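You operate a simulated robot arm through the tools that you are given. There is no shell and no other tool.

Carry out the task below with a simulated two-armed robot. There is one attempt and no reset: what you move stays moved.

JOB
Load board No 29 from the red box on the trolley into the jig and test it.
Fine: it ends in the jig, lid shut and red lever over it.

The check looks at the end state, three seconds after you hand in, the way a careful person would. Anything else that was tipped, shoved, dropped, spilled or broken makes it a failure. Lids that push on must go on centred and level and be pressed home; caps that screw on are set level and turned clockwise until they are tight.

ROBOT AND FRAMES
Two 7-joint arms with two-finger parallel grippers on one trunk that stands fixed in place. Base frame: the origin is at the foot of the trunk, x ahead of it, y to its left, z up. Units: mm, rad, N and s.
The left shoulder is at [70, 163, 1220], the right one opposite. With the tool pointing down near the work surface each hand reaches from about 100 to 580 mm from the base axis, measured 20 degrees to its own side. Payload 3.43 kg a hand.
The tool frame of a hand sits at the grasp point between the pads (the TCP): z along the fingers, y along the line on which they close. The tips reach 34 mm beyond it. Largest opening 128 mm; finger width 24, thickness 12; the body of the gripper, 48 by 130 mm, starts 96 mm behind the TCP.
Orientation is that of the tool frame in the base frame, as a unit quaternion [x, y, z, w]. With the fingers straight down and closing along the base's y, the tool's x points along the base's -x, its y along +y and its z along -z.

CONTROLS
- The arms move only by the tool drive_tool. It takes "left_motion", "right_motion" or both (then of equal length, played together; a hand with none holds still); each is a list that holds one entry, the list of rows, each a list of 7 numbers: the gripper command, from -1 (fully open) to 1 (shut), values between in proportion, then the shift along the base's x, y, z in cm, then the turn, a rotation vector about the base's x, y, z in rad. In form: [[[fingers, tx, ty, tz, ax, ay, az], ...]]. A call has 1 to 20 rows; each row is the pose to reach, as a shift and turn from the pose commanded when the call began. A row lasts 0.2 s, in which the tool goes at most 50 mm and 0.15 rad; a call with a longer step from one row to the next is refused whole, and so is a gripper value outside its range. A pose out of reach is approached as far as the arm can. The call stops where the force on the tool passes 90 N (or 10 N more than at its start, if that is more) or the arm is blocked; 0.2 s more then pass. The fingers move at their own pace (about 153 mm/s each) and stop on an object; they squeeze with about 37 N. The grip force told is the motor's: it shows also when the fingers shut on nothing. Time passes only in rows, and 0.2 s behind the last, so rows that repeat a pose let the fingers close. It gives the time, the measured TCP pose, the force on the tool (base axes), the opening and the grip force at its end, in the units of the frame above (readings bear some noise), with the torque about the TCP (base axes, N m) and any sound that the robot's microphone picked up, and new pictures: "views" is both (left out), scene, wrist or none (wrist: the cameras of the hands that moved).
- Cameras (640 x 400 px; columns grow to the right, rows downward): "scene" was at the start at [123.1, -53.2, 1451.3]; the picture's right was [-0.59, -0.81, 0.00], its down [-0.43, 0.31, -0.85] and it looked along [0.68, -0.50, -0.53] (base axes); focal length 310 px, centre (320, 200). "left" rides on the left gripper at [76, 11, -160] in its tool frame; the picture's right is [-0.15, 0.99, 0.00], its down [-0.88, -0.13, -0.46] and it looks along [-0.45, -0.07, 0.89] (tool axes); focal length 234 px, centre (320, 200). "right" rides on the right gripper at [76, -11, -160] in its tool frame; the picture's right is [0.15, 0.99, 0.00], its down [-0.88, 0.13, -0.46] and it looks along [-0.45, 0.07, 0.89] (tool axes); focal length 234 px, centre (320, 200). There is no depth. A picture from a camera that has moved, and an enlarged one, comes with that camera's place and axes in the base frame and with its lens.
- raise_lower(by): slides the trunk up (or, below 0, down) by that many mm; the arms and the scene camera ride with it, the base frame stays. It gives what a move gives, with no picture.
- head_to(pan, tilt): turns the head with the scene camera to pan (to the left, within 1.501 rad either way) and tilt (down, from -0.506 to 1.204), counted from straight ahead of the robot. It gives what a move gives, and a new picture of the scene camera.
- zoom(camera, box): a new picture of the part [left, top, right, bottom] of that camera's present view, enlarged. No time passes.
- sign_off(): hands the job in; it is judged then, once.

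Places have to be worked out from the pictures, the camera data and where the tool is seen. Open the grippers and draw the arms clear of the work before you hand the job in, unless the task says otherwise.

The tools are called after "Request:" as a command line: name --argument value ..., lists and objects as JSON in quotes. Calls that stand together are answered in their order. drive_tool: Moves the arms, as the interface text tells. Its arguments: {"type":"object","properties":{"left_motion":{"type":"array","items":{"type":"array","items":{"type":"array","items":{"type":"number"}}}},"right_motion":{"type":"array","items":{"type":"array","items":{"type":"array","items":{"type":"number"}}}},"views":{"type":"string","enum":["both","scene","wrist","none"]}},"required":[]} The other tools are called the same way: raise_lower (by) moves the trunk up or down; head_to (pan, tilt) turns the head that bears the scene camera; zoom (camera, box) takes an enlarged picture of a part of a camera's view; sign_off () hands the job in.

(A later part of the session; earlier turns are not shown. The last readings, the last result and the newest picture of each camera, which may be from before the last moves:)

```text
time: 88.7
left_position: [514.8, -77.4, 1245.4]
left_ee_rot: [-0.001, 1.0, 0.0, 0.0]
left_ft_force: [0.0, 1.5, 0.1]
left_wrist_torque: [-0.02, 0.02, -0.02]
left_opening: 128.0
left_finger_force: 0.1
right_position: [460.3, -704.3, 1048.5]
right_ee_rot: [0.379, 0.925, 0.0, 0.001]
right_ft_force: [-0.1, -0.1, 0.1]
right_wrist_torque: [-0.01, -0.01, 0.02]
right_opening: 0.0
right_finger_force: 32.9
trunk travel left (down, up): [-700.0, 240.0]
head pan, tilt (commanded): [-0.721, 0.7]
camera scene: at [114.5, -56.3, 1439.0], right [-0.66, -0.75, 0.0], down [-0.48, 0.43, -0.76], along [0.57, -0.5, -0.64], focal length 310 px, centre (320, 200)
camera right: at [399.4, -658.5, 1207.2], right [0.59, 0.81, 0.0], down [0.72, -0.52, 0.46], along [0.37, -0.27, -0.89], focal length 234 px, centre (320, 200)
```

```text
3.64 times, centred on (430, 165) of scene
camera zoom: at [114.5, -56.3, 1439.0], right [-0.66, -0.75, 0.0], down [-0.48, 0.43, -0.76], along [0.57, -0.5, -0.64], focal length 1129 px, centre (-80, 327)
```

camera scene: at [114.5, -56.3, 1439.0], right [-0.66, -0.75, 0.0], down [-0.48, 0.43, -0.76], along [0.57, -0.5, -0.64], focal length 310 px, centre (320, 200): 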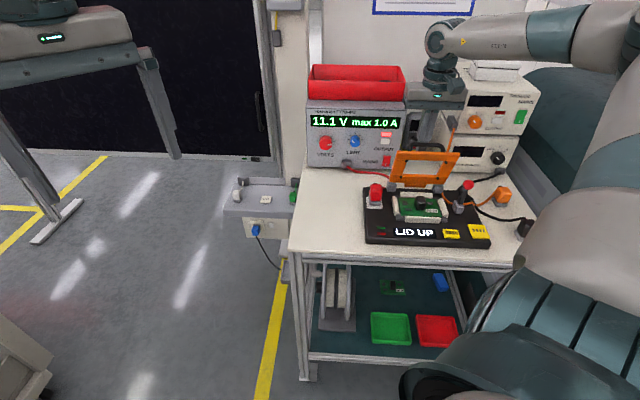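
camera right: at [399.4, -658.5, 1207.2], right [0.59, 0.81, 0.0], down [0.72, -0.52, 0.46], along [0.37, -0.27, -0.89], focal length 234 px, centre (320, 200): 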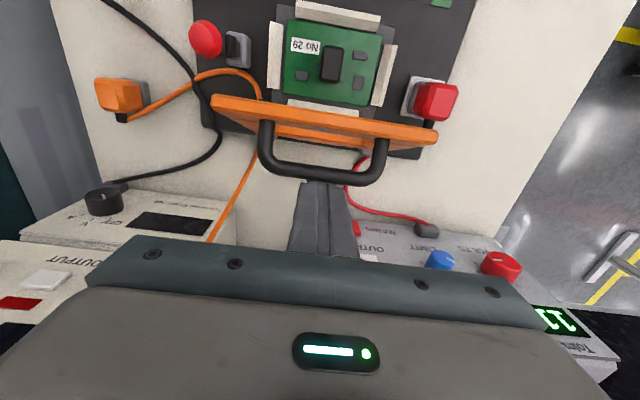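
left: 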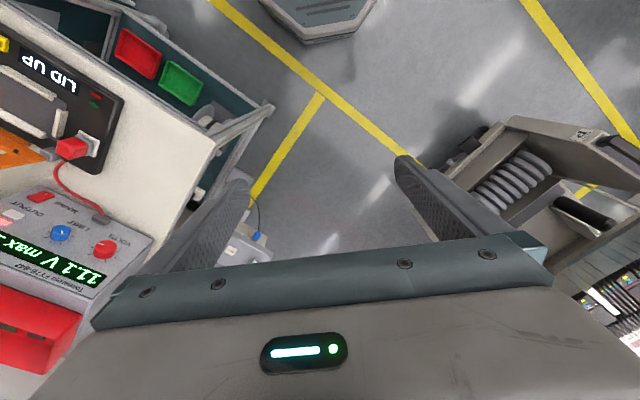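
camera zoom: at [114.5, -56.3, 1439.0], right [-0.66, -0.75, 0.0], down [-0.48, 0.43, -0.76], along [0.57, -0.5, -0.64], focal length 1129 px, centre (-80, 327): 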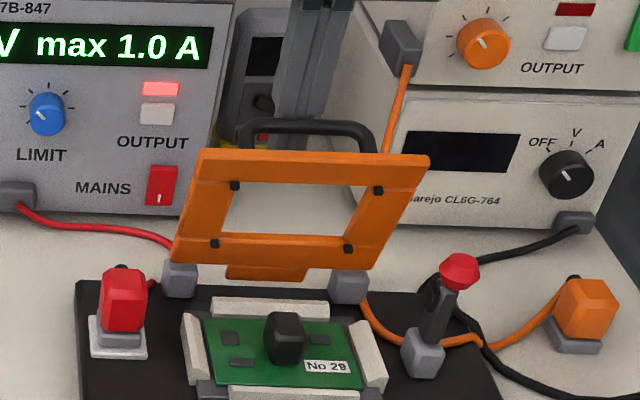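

The lid follows smoothly with almost no force. I'll keep pushing toward the robot at the same height.

Request:
drive_tool --right_motion '[[[1, -0.6, 0.6, 0, 0, 0, 0], [1, -1.2, 1.2, 0, 0, 0, 0], [1, -1.8, 1.8, 0, 0, 0, 0], [1, -2.4, 2.4, 0, 0, 0, 0], [1, -2.8, 2.8, 0, 0, 0, 0]]]' --views "both"

Request:
zoom --camera "scene" --box '[385, 110, 475, 220]'

```text
time: 89.8
left_position: [515.6, -76.4, 1245.2]
left_ee_rot: [0.0, 1.0, 0.0, 0.0]
left_ft_force: [0.2, 0.0, 0.4]
left_wrist_torque: [-0.05, -0.02, -0.02]
left_opening: 128.2
left_finger_force: 0.0
right_position: [433.4, -676.4, 1049.8]
right_ee_rot: [0.378, 0.926, 0.0, 0.001]
right_ft_force: [-0.2, -1.0, 1.1]
right_wrist_torque: [-0.04, 0.02, -0.01]
right_opening: 0.3
right_finger_force: 32.9
trunk travel left (down, up): [-700.0, 240.0]
head pan, tilt (commanded): [-0.721, 0.7]
camera scene: at [114.6, -56.2, 1439.0], right [-0.66, -0.75, 0.0], down [-0.48, 0.43, -0.76], along [0.57, -0.5, -0.64], focal length 310 px, centre (320, 200)
camera right: at [371.8, -630.4, 1207.4], right [0.59, 0.81, 0.0], down [0.72, -0.52, 0.46], along [0.37, -0.27, -0.89], focal length 234 px, centre (320, 200)
```

scene: 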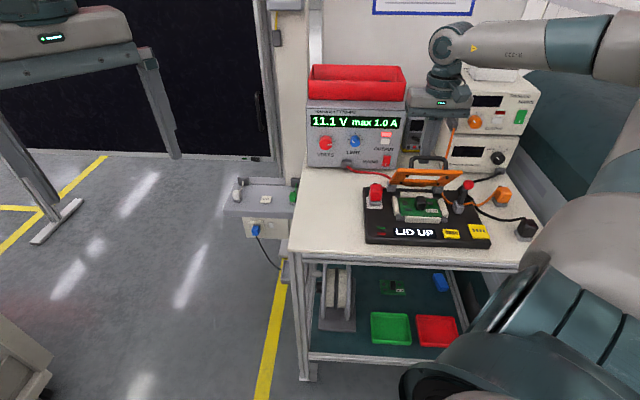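
right: 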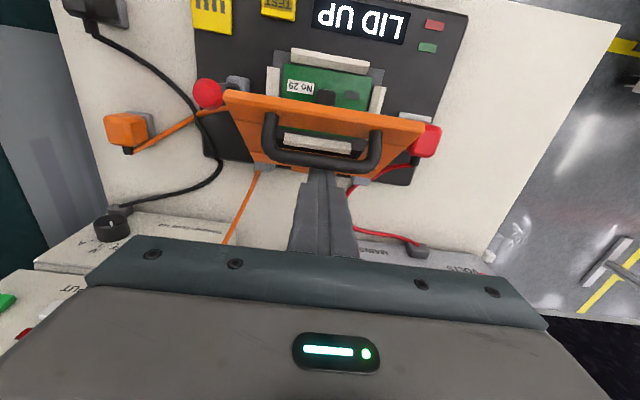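

```text
3.64 times, centred on (430, 165) of scene
camera zoom: at [114.6, -56.2, 1439.0], right [-0.66, -0.75, 0.0], down [-0.48, 0.43, -0.76], along [0.57, -0.5, -0.64], focal length 1129 px, centre (-80, 327)
```

zoom: 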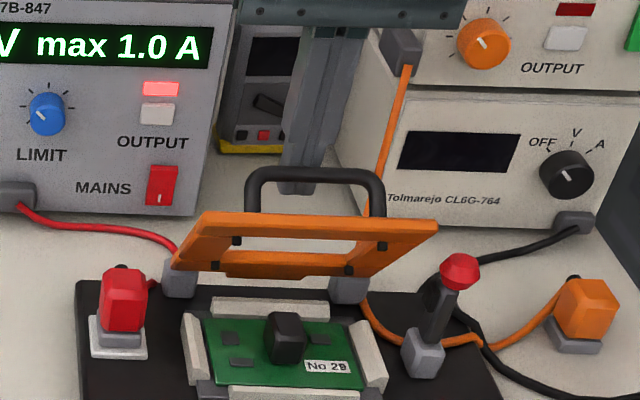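

The lid is about halfway and staying under control. I'll continue pushing while lowering the tips to follow the arc.

Request:
drive_tool --right_motion '[[[1, -0.5, 0.5, -0.2, 0, 0, 0], [1, -1.0, 1.0, -0.5, 0, 0, 0], [1, -1.5, 1.5, -0.9, 0, 0, 0], [1, -2.0, 2.0, -1.4, 0, 0, 0], [1, -2.0, 2.0, -1.4, 0, 0, 0]]]' --views "both"

Request:
zoom --camera "scene" --box '[385, 130, 475, 220]'

Request:
zoom --camera "right" --box '[200, 60, 460, 230]'

```text
time: 91.0
left_position: [515.4, -77.8, 1244.7]
left_ee_rot: [0.0, 1.0, 0.0, -0.002]
left_ft_force: [0.1, 0.7, 0.1]
left_wrist_torque: [0.0, 0.02, 0.01]
left_opening: 128.0
left_finger_force: 0.1
right_position: [414.4, -654.7, 1033.4]
right_ee_rot: [0.379, 0.926, 0.001, 0.001]
right_ft_force: [0.7, 0.7, 0.7]
right_wrist_torque: [0.02, 0.0, 0.01]
right_opening: 0.0
right_finger_force: 32.8
trunk travel left (down, up): [-700.0, 240.0]
head pan, tilt (commanded): [-0.721, 0.7]
camera scene: at [114.9, -56.3, 1439.0], right [-0.66, -0.75, 0.0], down [-0.48, 0.43, -0.76], along [0.57, -0.5, -0.64], focal length 310 px, centre (320, 200)
camera right: at [352.0, -610.2, 1192.6], right [0.59, 0.81, 0.0], down [0.72, -0.52, 0.46], along [0.37, -0.27, -0.89], focal length 234 px, centre (320, 200)
```

scene: 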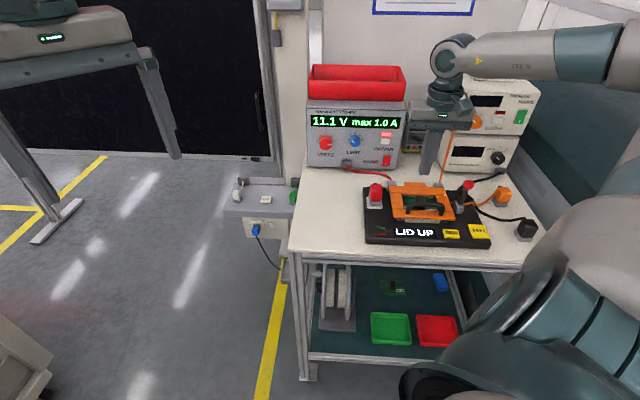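
right: 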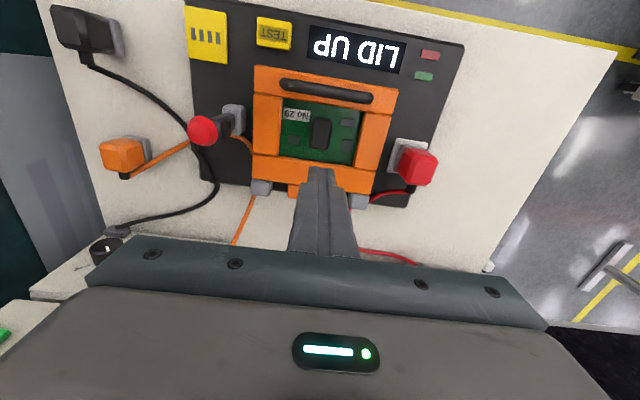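

```text
4.44 times, centred on (430, 175) of scene
camera zoom: at [114.9, -56.3, 1439.0], right [-0.66, -0.75, 0.0], down [-0.48, 0.43, -0.76], along [0.57, -0.5, -0.64], focal length 1380 px, centre (-169, 311)
```

zoom: 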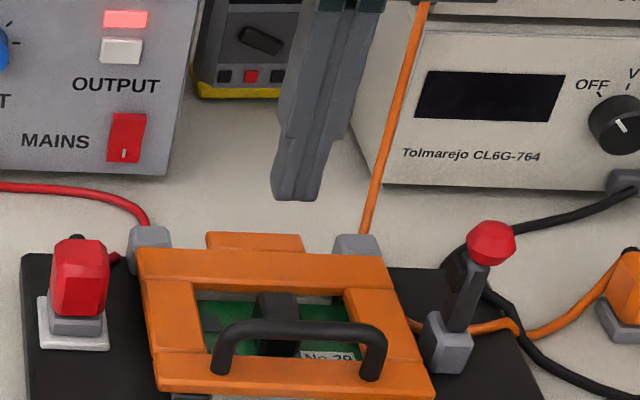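

```text
2.35 times, centred on (330, 145) of right
camera zoom: at [352.0, -610.2, 1192.6], right [0.59, 0.81, 0.0], down [0.72, -0.52, 0.46], along [0.37, -0.27, -0.89], focal length 551 px, centre (296, 329)
```

zoom: 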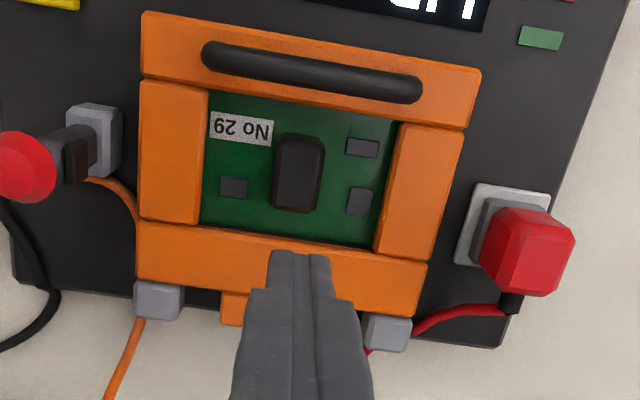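

The lid dropped shut by itself onto the board, but the display still says LID UP. I'll look closely at how it sits.

Request:
zoom --camera "scene" --box '[360, 175, 480, 250]'

Request:
zoom --camera "left" --box '[0, 0, 130, 110]'

Request:
zoom --camera "right" --box '[180, 0, 470, 200]'

```text
5.33 times, centred on (420, 212) of scene
camera zoom: at [114.9, -56.3, 1439.0], right [-0.66, -0.75, 0.0], down [-0.48, 0.43, -0.76], along [0.57, -0.5, -0.64], focal length 1656 px, centre (-213, 133)
```

zoom: 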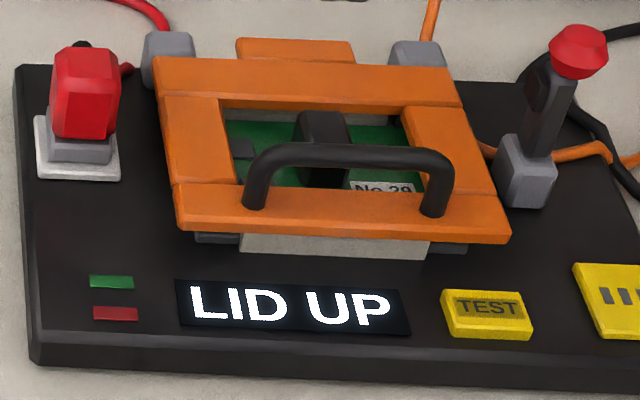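

```text
3.64 times, centred on (65, 55) of left
camera zoom: at [438.0, -64.9, 1404.7], right [0.15, 0.99, 0.0], down [0.88, -0.13, 0.46], along [0.45, -0.07, -0.89], focal length 852 px, centre (1247, 727)
```

zoom: 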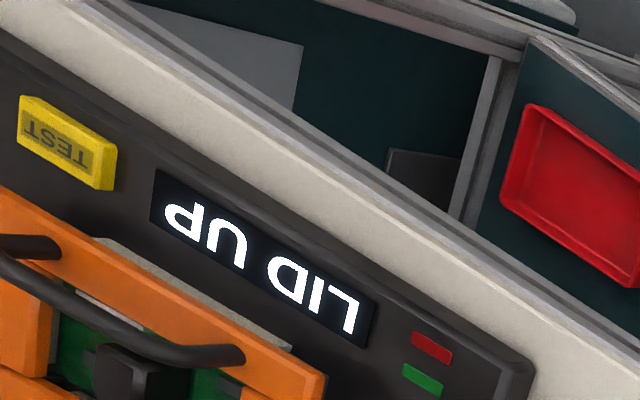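

```text
2.00 times, centred on (325, 100) of right
camera zoom: at [352.0, -610.2, 1192.6], right [0.59, 0.81, 0.0], down [0.72, -0.52, 0.46], along [0.37, -0.27, -0.89], focal length 468 px, centre (310, 400)
```

zoom: 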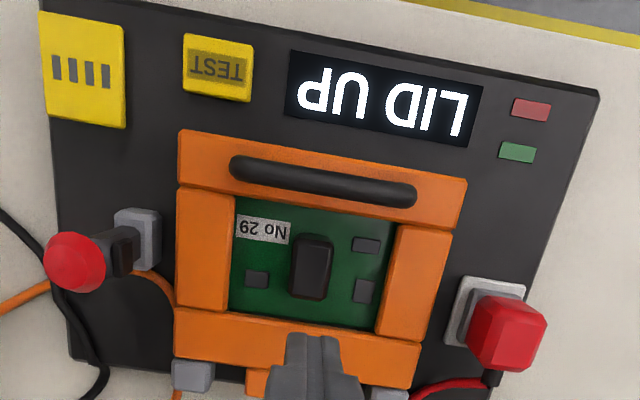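

The lid's front edge sits roughly 5 mm higher than its rear, so it needs pressing home. I'll move the closed fingertips above the handle bar and press down gently.

Request:
drive_tool --right_motion '[[[1, -1.2, 1.1, 0.5, 0, 0, 0], [1, -2.4, 2.2, 0.5, 0, 0, 0], [1, -3.6, 3.3, 0.5, 0, 0, 0], [1, -4.87, 4.4, 0.5, 0, 0, 0], [1, -4.87, 4.4, 0.5, 0, 0, 0]]]' --views "both"

Request:
zoom --camera "right" --box '[200, 60, 460, 230]'

Request:
zoom --camera "scene" --box '[360, 165, 480, 250]'

```text
time: 92.2
left_position: [515.6, -77.9, 1244.0]
left_ee_rot: [0.0, 1.0, -0.001, 0.0]
left_ft_force: [0.3, -0.1, 1.1]
left_wrist_torque: [0.04, 0.0, -0.01]
left_opening: 128.2
left_finger_force: 0.0
right_position: [364.9, -613.2, 1040.4]
right_ee_rot: [0.379, 0.926, 0.0, 0.001]
right_ft_force: [-0.3, 0.4, -0.5]
right_wrist_torque: [0.06, -0.02, 0.01]
right_opening: 0.0
right_finger_force: 32.6
trunk travel left (down, up): [-700.0, 240.0]
head pan, tilt (commanded): [-0.721, 0.7]
camera scene: at [115.2, -56.7, 1438.9], right [-0.66, -0.75, 0.0], down [-0.48, 0.43, -0.76], along [0.57, -0.5, -0.64], focal length 310 px, centre (320, 200)
camera right: at [303.1, -566.0, 1198.8], right [0.59, 0.81, 0.0], down [0.72, -0.52, 0.46], along [0.37, -0.27, -0.89], focal length 234 px, centre (320, 200)
```

scene: 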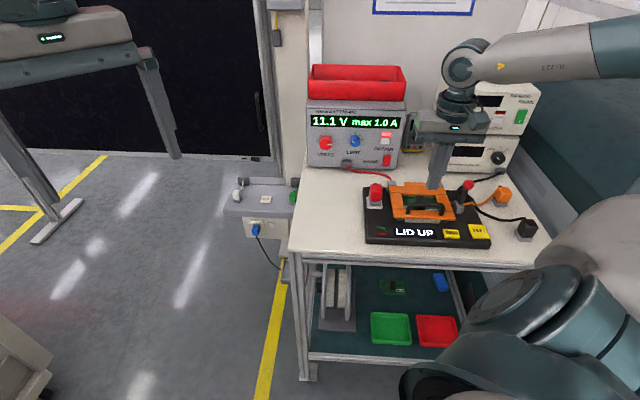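
right: 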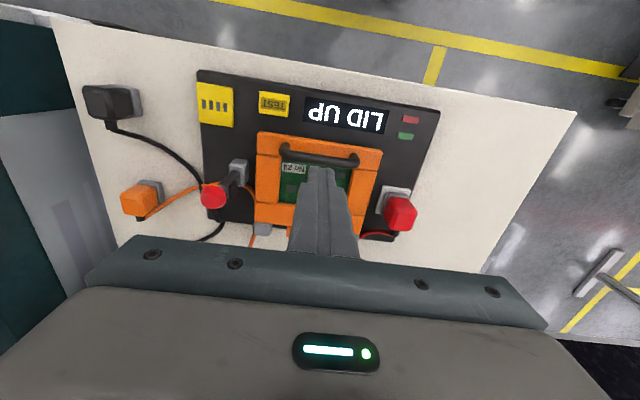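

```text
2.35 times, centred on (330, 145) of right
camera zoom: at [303.1, -566.0, 1198.8], right [0.59, 0.81, 0.0], down [0.72, -0.52, 0.46], along [0.37, -0.27, -0.89], focal length 551 px, centre (296, 329)
```

zoom: 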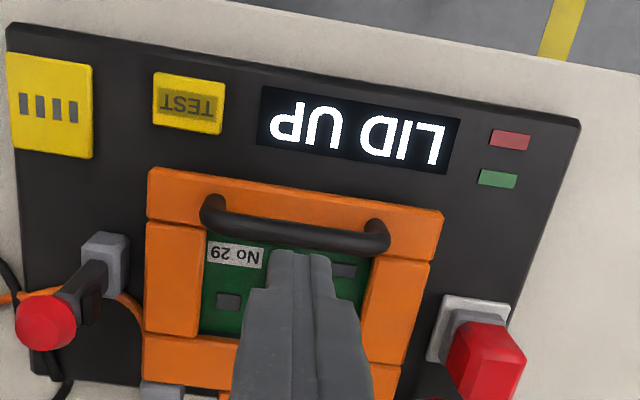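

```text
4.71 times, centred on (420, 208) of scene
camera zoom: at [115.2, -56.7, 1438.9], right [-0.66, -0.75, 0.0], down [-0.48, 0.43, -0.76], along [0.57, -0.5, -0.64], focal length 1461 px, centre (-151, 165)
```

zoom: 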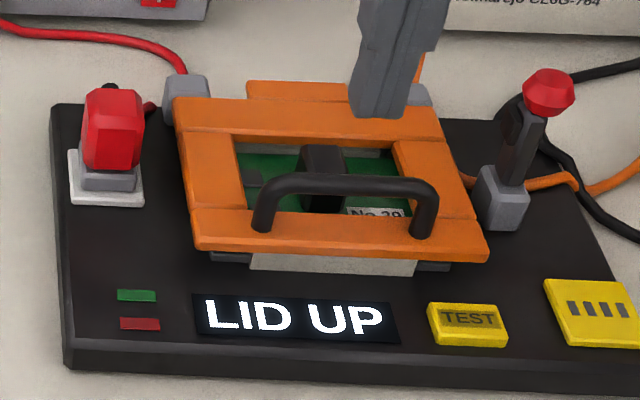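

The handle bar is about 6 mm further toward the robot than the tips, top near z ≈ 966. I'll shift over it and descend close, then press in small steps.

Request:
drive_tool --right_motion '[[[1, -0.43, 0.42, -1.0, 0, 0, 0], [1, -0.43, 0.42, -2.2, 0, 0, 0], [1, -0.43, 0.42, -3.2, 0, 0, 0], [1, -0.43, 0.42, -3.2, 0, 0, 0]]]' --views "wrist"

Request:
drive_tool --right_motion '[[[1, 0, 0, -0.3, 0, 0, 0], [1, 0, 0, -0.6, 0, 0, 0], [1, 0, 0, -0.6, 0, 0, 0]]]' --views "both"

Request:
zoom --camera "scene" --box '[360, 165, 480, 250]'

```text
time: 93.2
left_position: [515.3, -75.7, 1245.5]
left_ee_rot: [0.0, 1.0, -0.001, 0.0]
left_ft_force: [0.6, -0.4, -0.5]
left_wrist_torque: [-0.02, 0.0, 0.04]
left_opening: 127.8
left_finger_force: 0.0
right_position: [361.0, -608.9, 1008.9]
right_ee_rot: [0.379, 0.926, 0.0, 0.001]
right_ft_force: [-0.3, 0.1, -0.3]
right_wrist_torque: [0.01, 0.0, -0.01]
right_opening: 0.0
right_finger_force: 33.2
trunk travel left (down, up): [-700.0, 240.0]
head pan, tilt (commanded): [-0.721, 0.7]
camera right: at [299.1, -562.4, 1167.2], right [0.59, 0.81, 0.0], down [0.72, -0.52, 0.46], along [0.37, -0.27, -0.89], focal length 234 px, centre (320, 200)
```

right: 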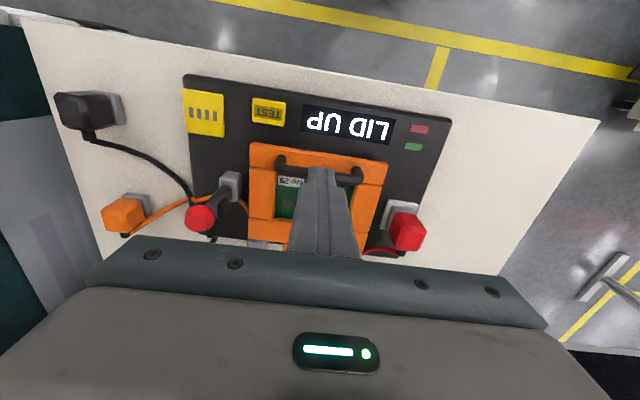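

```text
time: 94.0
left_position: [515.4, -78.3, 1244.9]
left_ee_rot: [0.0, 1.0, 0.0, 0.0]
left_ft_force: [0.6, 0.4, 0.2]
left_wrist_torque: [-0.03, 0.01, -0.02]
left_opening: 128.0
left_finger_force: 0.1
right_position: [361.7, -609.8, 1001.9]
right_ee_rot: [0.378, 0.926, 0.001, 0.002]
right_ft_force: [0.4, 0.2, -0.3]
right_wrist_torque: [0.01, 0.01, 0.02]
right_opening: 0.0
right_finger_force: 33.3
trunk travel left (down, up): [-700.0, 240.0]
head pan, tilt (commanded): [-0.721, 0.7]
camera scene: at [114.7, -56.3, 1439.0], right [-0.66, -0.75, 0.0], down [-0.48, 0.43, -0.76], along [0.57, -0.5, -0.64], focal length 310 px, centre (320, 200)
camera right: at [299.5, -562.5, 1160.2], right [0.59, 0.81, 0.0], down [0.72, -0.52, 0.46], along [0.37, -0.27, -0.89], focal length 234 px, centre (320, 200)
```

scene: 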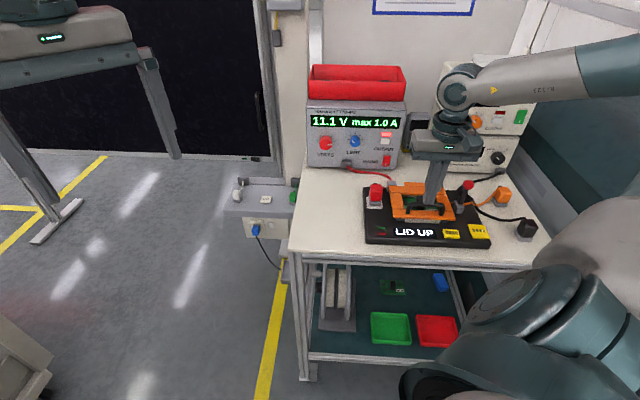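
right: 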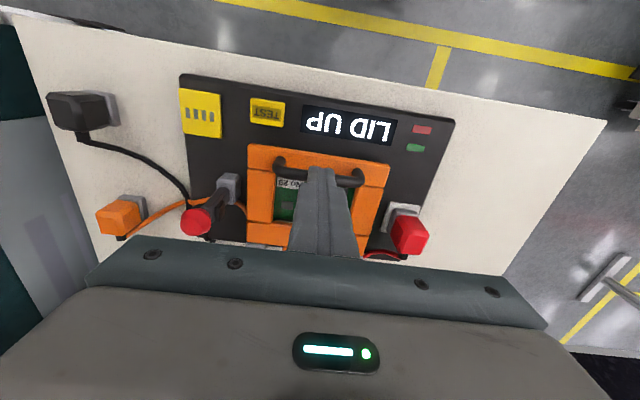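

```text
4.71 times, centred on (420, 208) of scene
camera zoom: at [114.7, -56.3, 1439.0], right [-0.66, -0.75, 0.0], down [-0.48, 0.43, -0.76], along [0.57, -0.5, -0.64], focal length 1461 px, centre (-151, 165)
```

zoom: 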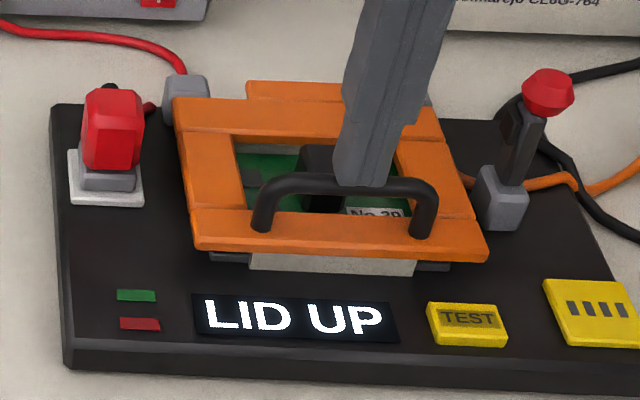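

The tips are right above the handle bar. I'll step down to press.

Request:
drive_tool --right_motion '[[[1, -0.1, 0.1, -0.2, 0, 0, 0], [1, -0.1, 0.1, -0.4, 0, 0, 0], [1, -0.1, 0.1, -0.4, 0, 0, 0]]]' --views "none"

Request:
drive_tool --right_motion '[[[1, 0, 0, -0.2, 0, 0, 0], [1, 0, 0, -0.4, 0, 0, 0], [1, 0, 0, -0.4, 0, 0, 0]]]' --views "scene"

Request:
zoom --camera "scene" --box '[360, 165, 480, 250]'

```text
time: 94.8
left_position: [514.2, -76.6, 1245.1]
left_ee_rot: [0.0, 1.0, -0.001, 0.0]
left_ft_force: [0.0, -0.9, 0.3]
left_wrist_torque: [0.0, -0.01, 0.01]
left_opening: 128.0
left_finger_force: 0.1
right_position: [359.8, -606.7, 1000.1]
right_ee_rot: [0.378, 0.926, 0.0, 0.003]
right_ft_force: [1.7, -4.0, 12.8]
right_wrist_torque: [-0.2, -0.09, 0.06]
right_opening: 0.0
right_finger_force: 33.1
trunk travel left (down, up): [-700.0, 240.0]
head pan, tilt (commanded): [-0.721, 0.7]
```

```text
time: 95.7
left_position: [513.3, -73.3, 1246.3]
left_ee_rot: [0.001, 1.0, -0.002, 0.001]
left_ft_force: [0.3, 0.2, -0.7]
left_wrist_torque: [0.02, -0.01, -0.02]
left_opening: 128.1
left_finger_force: 0.1
right_position: [359.7, -606.2, 999.7]
right_ee_rot: [0.38, 0.925, -0.002, 0.006]
right_ft_force: [5.4, -18.7, 48.6]
right_wrist_torque: [-0.83, -0.38, -0.03]
right_opening: 0.0
right_finger_force: 33.0
trunk travel left (down, up): [-700.0, 240.0]
head pan, tilt (commanded): [-0.721, 0.7]
camera scene: at [112.3, -53.8, 1439.8], right [-0.66, -0.75, 0.0], down [-0.48, 0.42, -0.77], along [0.58, -0.51, -0.64], focal length 310 px, centre (320, 200)
```

scene: 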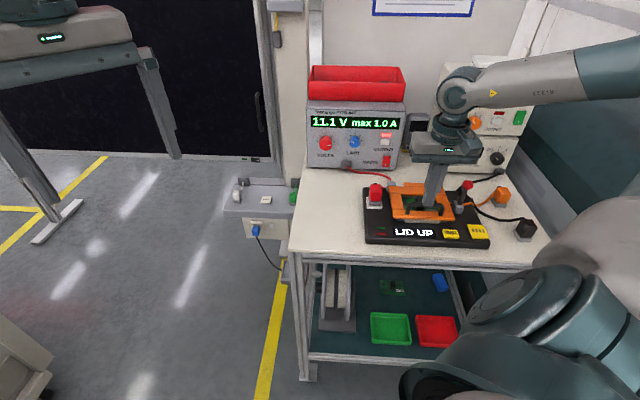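

```text
4.71 times, centred on (420, 208) of scene
camera zoom: at [112.3, -53.8, 1439.8], right [-0.66, -0.75, 0.0], down [-0.48, 0.42, -0.77], along [0.58, -0.51, -0.64], focal length 1461 px, centre (-151, 165)
```

zoom: 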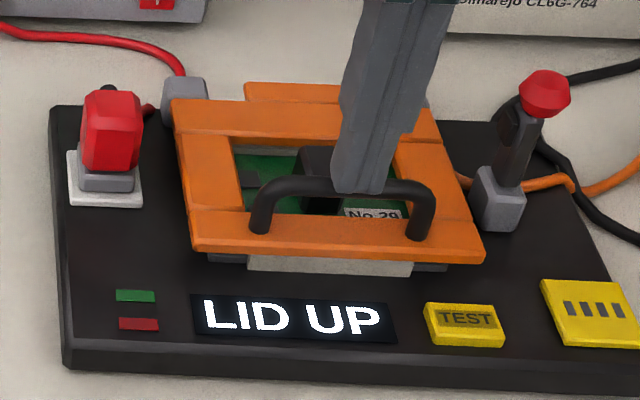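

Pressing with ~49 N doesn't move the lid any lower, so something is limiting it, or the display just waits for the lever. I'll release pressure and inspect the lid/board gap closely.

Request:
drive_tool --right_motion '[[[1, 0, 0, 1.0, 0, 0, 0], [1, 0.5, -0.5, 3.0, 0, 0, 0], [1, 3.0, -3.0, 6.0, 0, 0, 0], [1, 6.0, -6.0, 9.0, 0, 0, 0], [1, 9.0, -9.0, 11.0, 0, 0, 0], [1, 12.0, -12.0, 12.0, 0, 0, 0]]]' --views "both"

Request:
zoom --camera "scene" --box '[385, 195, 465, 240]'

Request:
zoom --camera "scene" --box '[365, 270, 415, 305]'

Request:
zoom --camera "right" --box '[200, 20, 420, 170]'

```text
refused: row 4 steps farther than a row can; nothing moved
```

```text
8.00 times, centred on (425, 218) of scene
camera zoom: at [112.3, -53.8, 1439.8], right [-0.66, -0.75, 0.0], down [-0.48, 0.42, -0.77], along [0.58, -0.51, -0.64], focal length 2483 px, centre (-520, 60)
```

zoom: 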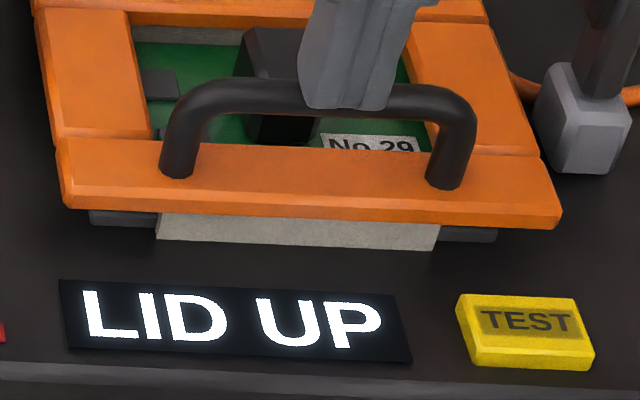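

```text
11.43 times, centred on (390, 288) of scene
camera zoom: at [112.3, -53.8, 1439.8], right [-0.66, -0.75, 0.0], down [-0.48, 0.42, -0.77], along [0.58, -0.51, -0.64], focal length 3548 px, centre (-480, -800)
```

zoom: 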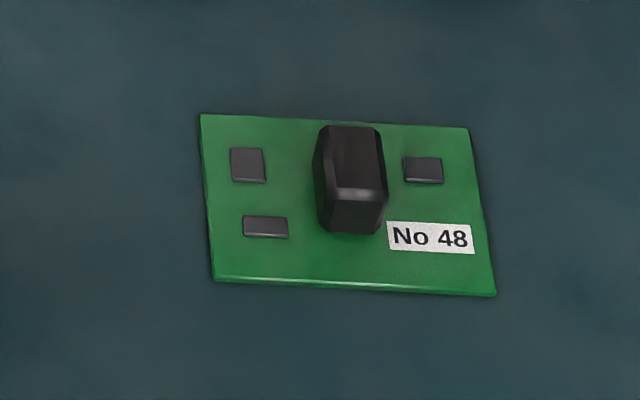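

```text
2.67 times, centred on (310, 95) of right
camera zoom: at [296.7, -559.6, 1157.0], right [0.59, 0.81, 0.0], down [0.71, -0.52, 0.47], along [0.38, -0.28, -0.88], focal length 624 px, centre (347, 480)
```

zoom: 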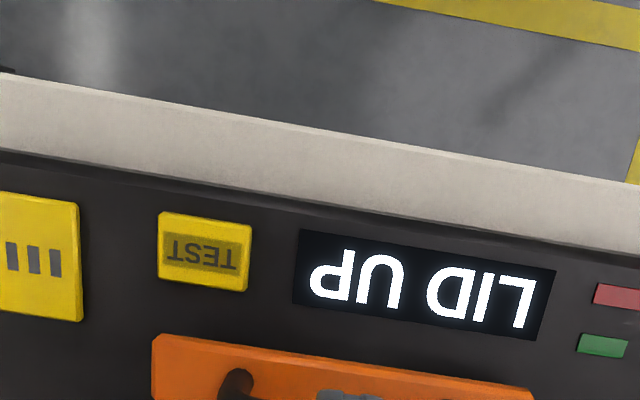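

Board 48 shows the boards are thin with no legs, so I need to know whether mine is really down. I'll measure the jig's heights more exactly and look at the lid edge.

Request:
zoom --camera "scene" --box '[355, 225, 395, 250]'

Request:
zoom --camera "scene" --box '[385, 205, 425, 235]'

Request:
zoom --camera "scene" --box '[425, 205, 465, 235]'

```text
16.00 times, centred on (375, 238) of scene
camera zoom: at [112.3, -53.8, 1439.8], right [-0.66, -0.75, 0.0], down [-0.48, 0.42, -0.77], along [0.58, -0.51, -0.64], focal length 4966 px, centre (-560, -400)
```

zoom: 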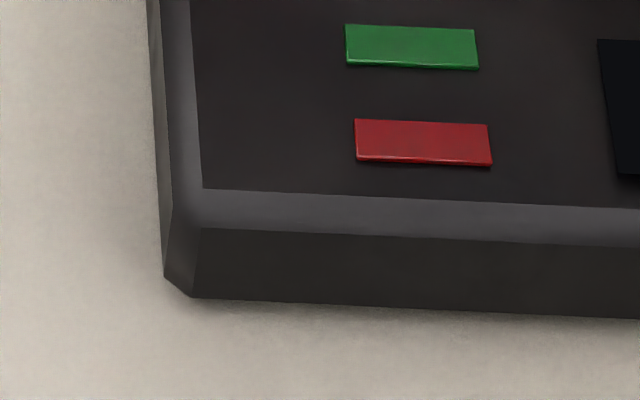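

```text
13.33 times, centred on (405, 220) of scene
camera zoom: at [112.3, -53.8, 1439.8], right [-0.66, -0.75, 0.0], down [-0.48, 0.42, -0.77], along [0.58, -0.51, -0.64], focal length 4139 px, centre (-813, -67)
```

zoom: 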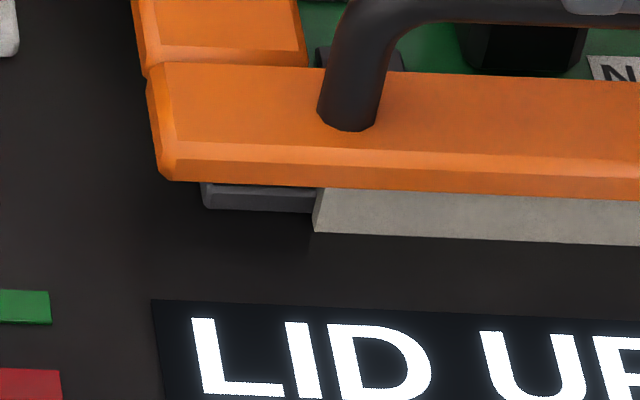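

```text
13.33 times, centred on (445, 220) of scene
camera zoom: at [112.3, -53.8, 1439.8], right [-0.66, -0.75, 0.0], down [-0.48, 0.42, -0.77], along [0.58, -0.51, -0.64], focal length 4139 px, centre (-1347, -67)
```

zoom: 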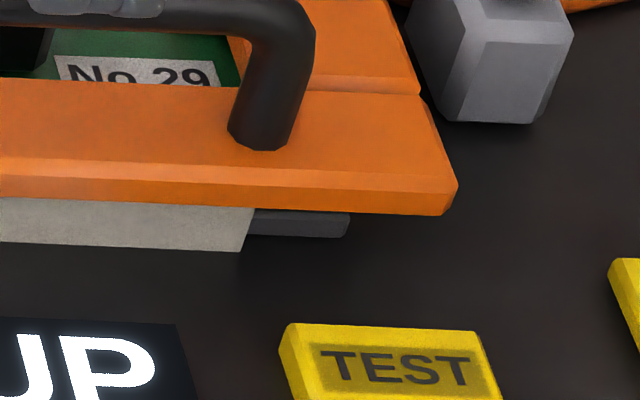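

I suspect the board may be perched slightly high, since the lid's front stays up. I'll lift the hand off and take a low-angle look from the front.

Request:
drive_tool --right_motion '[[[1, 0, 0, 1.0, 0, 0, 0], [1, 0, 0, 3.0, 0, 0, 0], [1, -0.5, 0.5, 6.0, 0, 0, 0], [1, -2.5, 2.5, 9.0, 0, 0, 0], [1, -5.5, 5.4, 10.0, 0, 0, 0], [1, -8.5, 8.4, 10.0, 0, 0, 0], [1, -11.5, 11.4, 10.0, 0, 0, 0], [1, -14.0, 13.8, 10.0, 0, 0, 0], [1, -14.0, 13.8, 10.0, 0, 0, 0]]]' --views "both"

Request:
zoom --camera "scene" --box '[375, 175, 475, 240]'

```text
time: 97.7
left_position: [515.9, -78.0, 1244.0]
left_ee_rot: [-0.001, 1.0, -0.001, -0.002]
left_ft_force: [-0.4, 0.8, 0.2]
left_wrist_torque: [0.02, 0.0, 0.0]
left_opening: 127.9
left_finger_force: 0.0
right_position: [230.7, -482.4, 1098.9]
right_ee_rot: [0.378, 0.926, 0.001, 0.0]
right_ft_force: [-0.2, -0.9, -0.7]
right_wrist_torque: [-0.03, 0.03, 0.0]
right_opening: 0.0
right_finger_force: 32.8
right hand out of reach, approached as far as the arm can: row 8, 9
trunk travel left (down, up): [-700.0, 240.0]
head pan, tilt (commanded): [-0.721, 0.7]
camera scene: at [115.5, -56.8, 1438.9], right [-0.66, -0.75, 0.0], down [-0.48, 0.43, -0.76], along [0.57, -0.5, -0.64], focal length 310 px, centre (320, 200)
camera right: at [168.9, -436.3, 1257.7], right [0.59, 0.81, 0.0], down [0.72, -0.53, 0.46], along [0.37, -0.27, -0.89], focal length 234 px, centre (320, 200)
```

scene: 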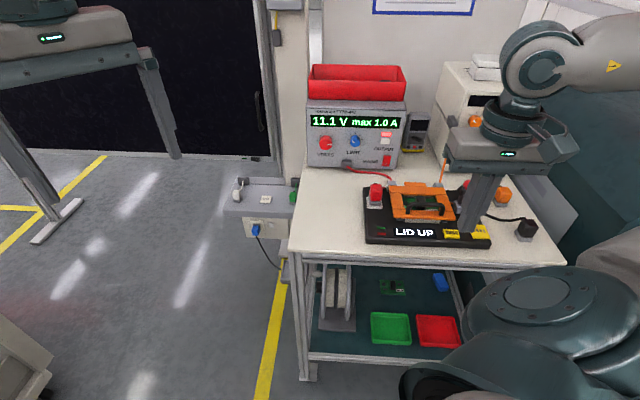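
right: 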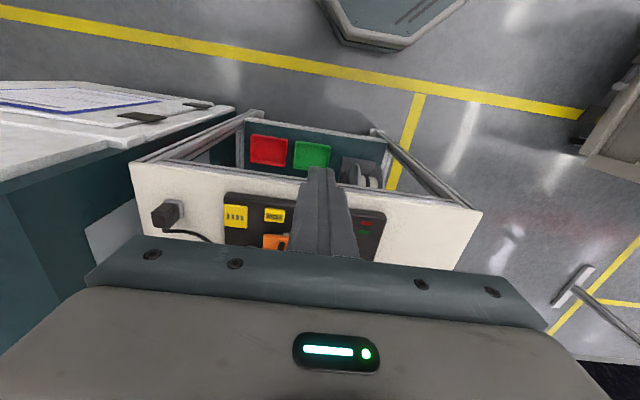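

```text
6.15 times, centred on (425, 208) of scene
camera zoom: at [115.5, -56.8, 1438.9], right [-0.66, -0.75, 0.0], down [-0.48, 0.43, -0.76], along [0.57, -0.5, -0.64], focal length 1910 px, centre (-326, 154)
```

zoom: 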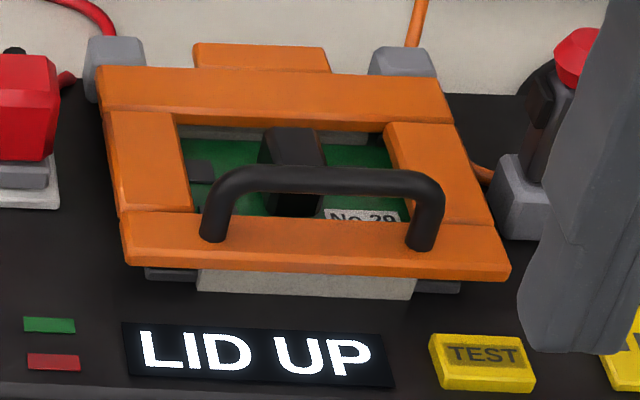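

The evidence (first contact at the front edge, a horizontal reaction toward the back, and the lid tilted front-high by about 2.4°) says the board's front edge is perched on the front guide. The block protrudes through the lid window, so I can regrip it there and nudge the board back into the well. I'll move above the window and look.

Request:
drive_tool --right_motion '[[[0.6, 2.5, -2.5, 0, 0, 0, 0], [0.35, 5.3, -5.2, 0, 0, 0, 0], [0.35, 8.1, -8.0, 0, 0, 0, 0], [0.35, 10.9, -10.7, -1.0, 0, 0, 0], [0.35, 13.6, -13.4, -2.5, 0, 0, 0], [0.35, 15.6, -15.4, -3.9, 0, 0, 0], [0.35, 16.0, -15.8, -3.9, 0, 0, 0], [0.35, 16.0, -15.8, -3.9, 0, 0, 0]]]' --views "both"

Request:
zoom --camera "right" --box '[230, 80, 410, 220]'

```text
time: 99.5
left_position: [516.2, -76.9, 1244.1]
left_ee_rot: [0.001, 1.0, 0.0, 0.0]
left_ft_force: [0.4, 0.5, -0.3]
left_wrist_torque: [0.0, -0.02, 0.0]
left_opening: 127.7
left_finger_force: 0.1
right_position: [391.9, -639.3, 1059.5]
right_ee_rot: [0.379, 0.925, 0.0, 0.001]
right_ft_force: [-0.1, 0.6, -0.5]
right_wrist_torque: [-0.02, 0.01, -0.03]
right_opening: 41.7
right_finger_force: 0.0
trunk travel left (down, up): [-700.0, 240.0]
head pan, tilt (commanded): [-0.721, 0.7]
camera scene: at [114.6, -56.2, 1439.0], right [-0.66, -0.75, 0.0], down [-0.48, 0.43, -0.76], along [0.57, -0.5, -0.64], focal length 310 px, centre (320, 200)
camera right: at [329.8, -594.1, 1218.5], right [0.59, 0.81, 0.0], down [0.72, -0.52, 0.46], along [0.37, -0.27, -0.89], focal length 234 px, centre (320, 200)
```

scene: 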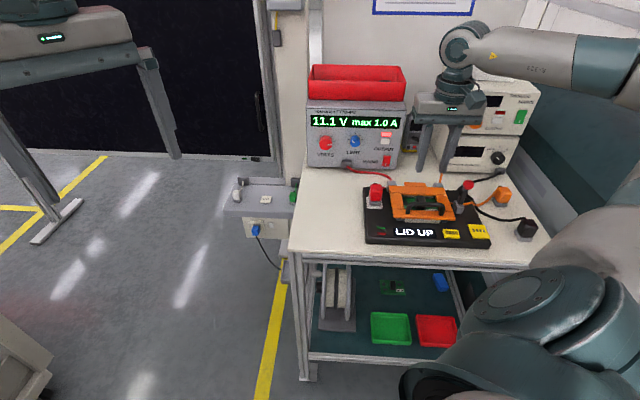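
right: 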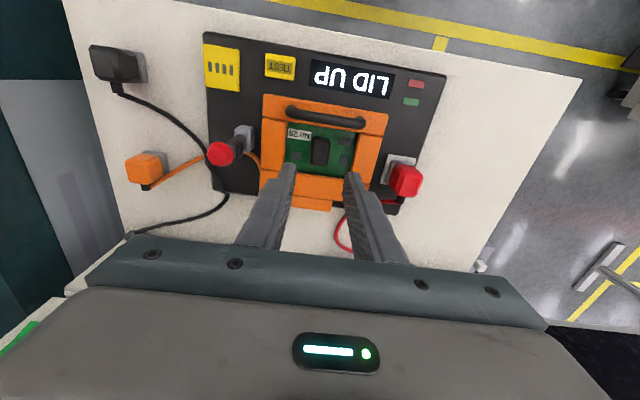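

```text
2.86 times, centred on (320, 150) of right
camera zoom: at [329.8, -594.1, 1218.5], right [0.59, 0.81, 0.0], down [0.72, -0.52, 0.46], along [0.37, -0.27, -0.89], focal length 669 px, centre (320, 343)
```

zoom: 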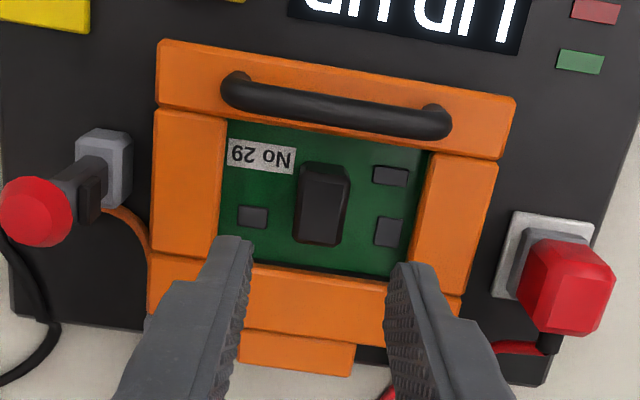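

The block is 5 mm further back and 3 mm left of the tool axis; the open fingers fit inside the window with ~8 mm margin. I'll shift and descend partway, then check.

Request:
drive_tool --right_motion '[[[0.35, 0.57, -0.15, -1.5, 0, 0, 0], [0.35, 0.57, -0.15, -3.5, 0, 0, 0], [0.35, 0.57, -0.15, -5.5, 0, 0, 0], [0.35, 0.57, -0.15, -7.5, 0, 0, 0], [0.35, 0.57, -0.15, -8.5, 0, 0, 0], [0.35, 0.57, -0.15, -8.5, 0, 0, 0]]]' --views "wrist"

Request:
zoom --camera "right" --box '[230, 80, 410, 240]'

```text
time: 100.8
left_position: [516.1, -76.8, 1244.3]
left_ee_rot: [0.0, 1.0, 0.0, -0.001]
left_ft_force: [-0.8, 0.0, 0.0]
left_wrist_torque: [-0.03, 0.01, 0.03]
left_opening: 127.8
left_finger_force: 0.0
right_position: [396.9, -640.9, 975.8]
right_ee_rot: [0.379, 0.925, 0.001, 0.001]
right_ft_force: [-0.4, 0.5, 0.4]
right_wrist_torque: [0.02, 0.01, 0.0]
right_opening: 41.7
right_finger_force: 0.2
trunk travel left (down, up): [-700.0, 240.0]
head pan, tilt (commanded): [-0.721, 0.7]
camera right: at [334.9, -595.0, 1134.2], right [0.59, 0.81, 0.0], down [0.72, -0.52, 0.46], along [0.37, -0.27, -0.89], focal length 234 px, centre (320, 200)
```

right: 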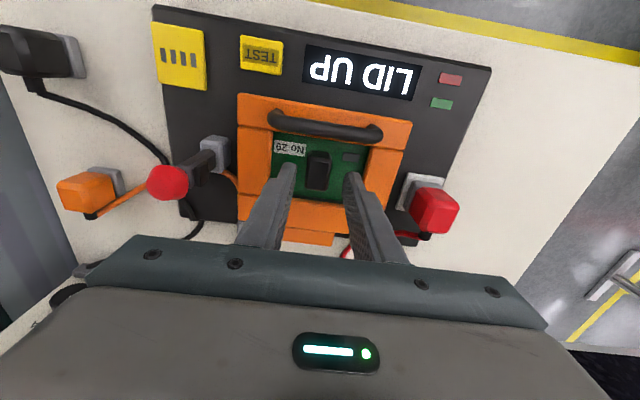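

```text
2.50 times, centred on (320, 160) of right
camera zoom: at [334.9, -595.0, 1134.2], right [0.59, 0.81, 0.0], down [0.72, -0.52, 0.46], along [0.37, -0.27, -0.89], focal length 585 px, centre (320, 300)
```

zoom: 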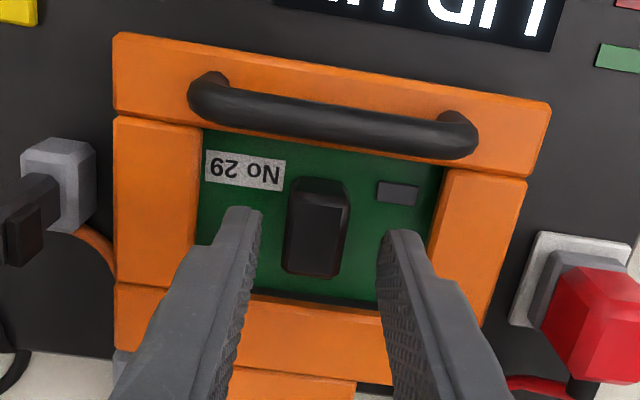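

Centred on the block. I'll descend the remaining 21 mm into the window and grip.

Request:
drive_tool --right_motion '[[[0.35, 0, 0, -0.8, 0, 0, 0], [0.35, 0, 0, -1.5, 0, 0, 0], [0.35, 0, 0, -2.1, 0, 0, 0], [0.35, 0, 0, -2.1, 0, 0, 0]]]' --views "none"

Request:
drive_tool --right_motion '[[[0.5, 0, 0, 0, 0, 0, 0], [0.65, 0, 0, 0, 0, 0, 0], [0.8, 0, 0, 0, 0, 0, 0], [1, 0, 0, 0, 0, 0, 0], [1, 0, 0, 0, 0, 0, 0]]]' --views "wrist"

Request:
zoom --camera "right" --box '[230, 80, 410, 240]'

```text
time: 101.8
left_position: [515.2, -75.9, 1244.8]
left_ee_rot: [0.001, 1.0, -0.001, -0.001]
left_ft_force: [0.1, 0.4, -0.2]
left_wrist_torque: [0.01, -0.02, 0.02]
left_opening: 128.1
left_finger_force: 0.1
right_position: [396.5, -641.9, 954.1]
right_ee_rot: [0.379, 0.926, 0.0, 0.001]
right_ft_force: [-0.1, 0.4, 0.6]
right_wrist_torque: [0.04, -0.02, -0.02]
right_opening: 41.6
right_finger_force: 0.1
trunk travel left (down, up): [-700.0, 240.0]
head pan, tilt (commanded): [-0.721, 0.7]
```

```text
time: 103.0
left_position: [515.5, -77.7, 1245.8]
left_ee_rot: [0.0, 1.0, 0.0, 0.0]
left_ft_force: [-0.3, 0.1, 0.0]
left_wrist_torque: [-0.02, -0.05, 0.0]
left_opening: 128.2
left_finger_force: 0.0
right_position: [397.4, -641.8, 953.5]
right_ee_rot: [0.379, 0.926, 0.0, 0.001]
right_ft_force: [-0.7, 0.2, -0.1]
right_wrist_torque: [0.01, 0.02, 0.0]
right_opening: 20.7
right_finger_force: 36.9
trunk travel left (down, up): [-700.0, 240.0]
head pan, tilt (commanded): [-0.721, 0.7]
camera right: at [335.7, -596.0, 1112.8], right [0.59, 0.81, 0.0], down [0.72, -0.52, 0.46], along [0.37, -0.27, -0.89], focal length 234 px, centre (320, 200)
```

right: 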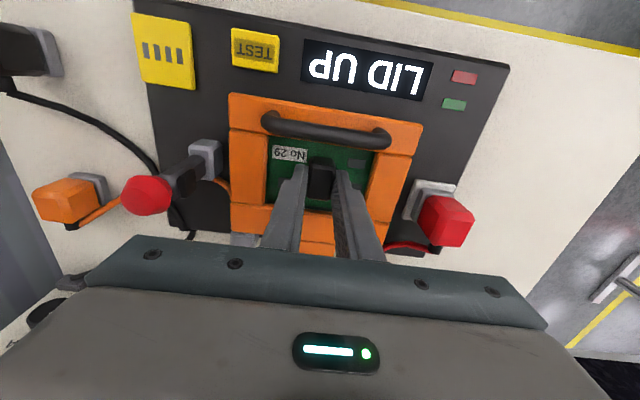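

```text
2.50 times, centred on (320, 160) of right
camera zoom: at [335.7, -596.0, 1112.8], right [0.59, 0.81, 0.0], down [0.72, -0.52, 0.46], along [0.37, -0.27, -0.89], focal length 585 px, centre (320, 300)
```

zoom: 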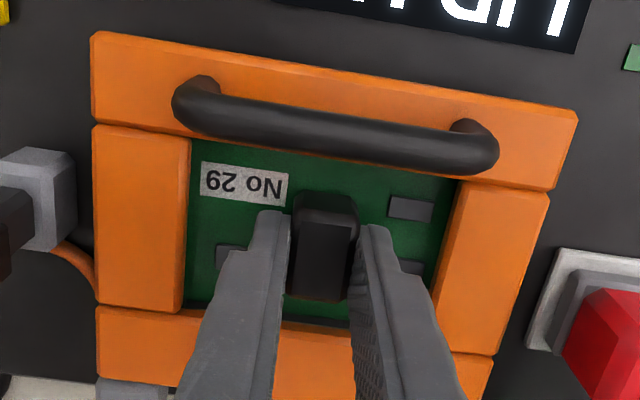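

Gripped. I'll nudge the board backward (toward the hinge) in small steps with light downward pressure, watching for it to drop.

Request:
drive_tool --right_motion '[[[1, 0.07, -0.07, -0.1, 0, 0, 0], [1, 0.14, -0.14, -0.2, 0, 0, 0], [1, 0.14, -0.14, -0.2, 0, 0, 0]]]' --views "none"

Request:
drive_tool --right_motion '[[[1, 0.07, -0.07, 0, 0, 0, 0], [1, 0.14, -0.14, 0, 0, 0, 0], [1, 0.14, -0.14, 0, 0, 0, 0]]]' --views "none"

Request:
drive_tool --right_motion '[[[1, 0.07, -0.07, 0, 0, 0, 0], [1, 0.14, -0.14, 0, 0, 0, 0], [1, 0.14, -0.14, 0, 0, 0, 0]]]' --views "wrist"

```text
time: 103.8
left_position: [512.6, -75.7, 1245.0]
left_ee_rot: [0.0, 1.0, -0.001, 0.0]
left_ft_force: [0.2, 1.2, 0.8]
left_wrist_torque: [0.0, -0.02, -0.02]
left_opening: 128.0
left_finger_force: 0.1
right_position: [398.2, -642.4, 953.5]
right_ee_rot: [0.378, 0.926, 0.0, 0.002]
right_ft_force: [-2.4, -0.7, 16.6]
right_wrist_torque: [0.39, 0.48, 0.02]
right_opening: 20.9
right_finger_force: 37.1
trunk travel left (down, up): [-700.0, 240.0]
head pan, tilt (commanded): [-0.721, 0.7]
```

```text
time: 104.7
left_position: [513.6, -74.0, 1246.4]
left_ee_rot: [0.0, 1.0, -0.002, 0.0]
left_ft_force: [-0.1, -0.3, 0.4]
left_wrist_torque: [0.02, 0.02, -0.03]
left_opening: 128.2
left_finger_force: 0.1
right_position: [397.1, -641.9, 954.1]
right_ee_rot: [0.378, 0.926, 0.0, 0.002]
right_ft_force: [-5.8, 4.5, 20.6]
right_wrist_torque: [0.35, 0.46, 0.04]
right_opening: 20.7
right_finger_force: 36.7
trunk travel left (down, up): [-700.0, 240.0]
head pan, tilt (commanded): [-0.721, 0.7]
```

```text
time: 105.5
left_position: [513.8, -74.4, 1246.1]
left_ee_rot: [0.0, 1.0, -0.002, 0.0]
left_ft_force: [0.1, 0.4, -0.8]
left_wrist_torque: [0.02, 0.02, 0.0]
left_opening: 128.0
left_finger_force: 0.0
right_position: [401.9, -644.8, 954.0]
right_ee_rot: [0.379, 0.926, 0.0, 0.002]
right_ft_force: [-2.5, 4.8, 15.8]
right_wrist_torque: [0.16, 0.17, -0.02]
right_opening: 20.8
right_finger_force: 36.8
trunk travel left (down, up): [-700.0, 240.0]
head pan, tilt (commanded): [-0.721, 0.7]
camera right: at [338.8, -598.6, 1112.3], right [0.59, 0.81, 0.0], down [0.72, -0.52, 0.46], along [0.37, -0.27, -0.89], focal length 234 px, centre (320, 200)
```

right: 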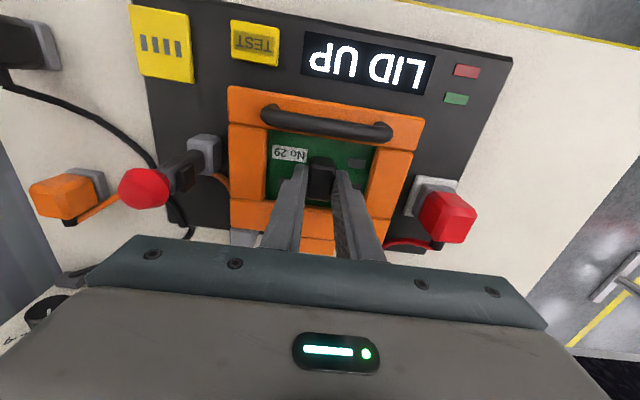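

The contact has moved from the front edge to the centre after a 5 mm nudge. I'll look before deciding.

Request:
zoom --camera "right" --box '[220, 80, 420, 250]'

Request:
zoom --camera "scene" --box '[375, 180, 475, 240]'

```text
2.35 times, centred on (320, 165) of right
camera zoom: at [338.8, -598.6, 1112.3], right [0.59, 0.81, 0.0], down [0.72, -0.52, 0.46], along [0.37, -0.27, -0.89], focal length 551 px, centre (320, 282)
```

zoom: 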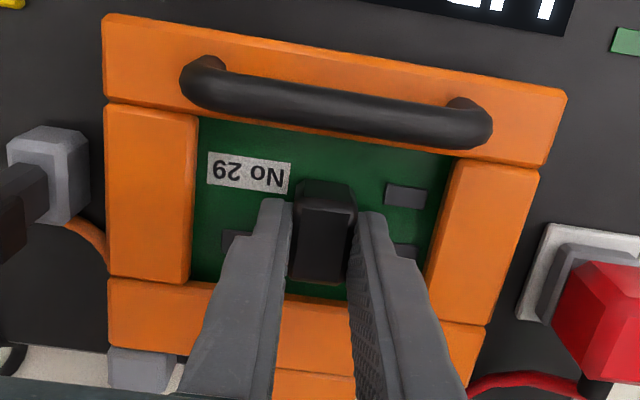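

```text
6.40 times, centred on (425, 210) of scene
camera zoom: at [113.1, -53.5, 1439.2], right [-0.66, -0.75, 0.0], down [-0.48, 0.42, -0.77], along [0.58, -0.51, -0.64], focal length 1987 px, centre (-352, 136)
```

zoom: 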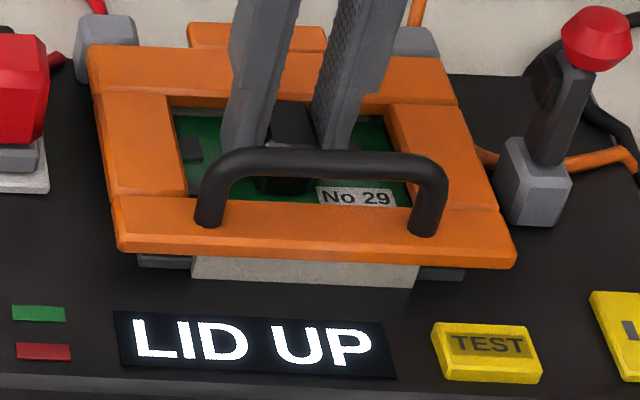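

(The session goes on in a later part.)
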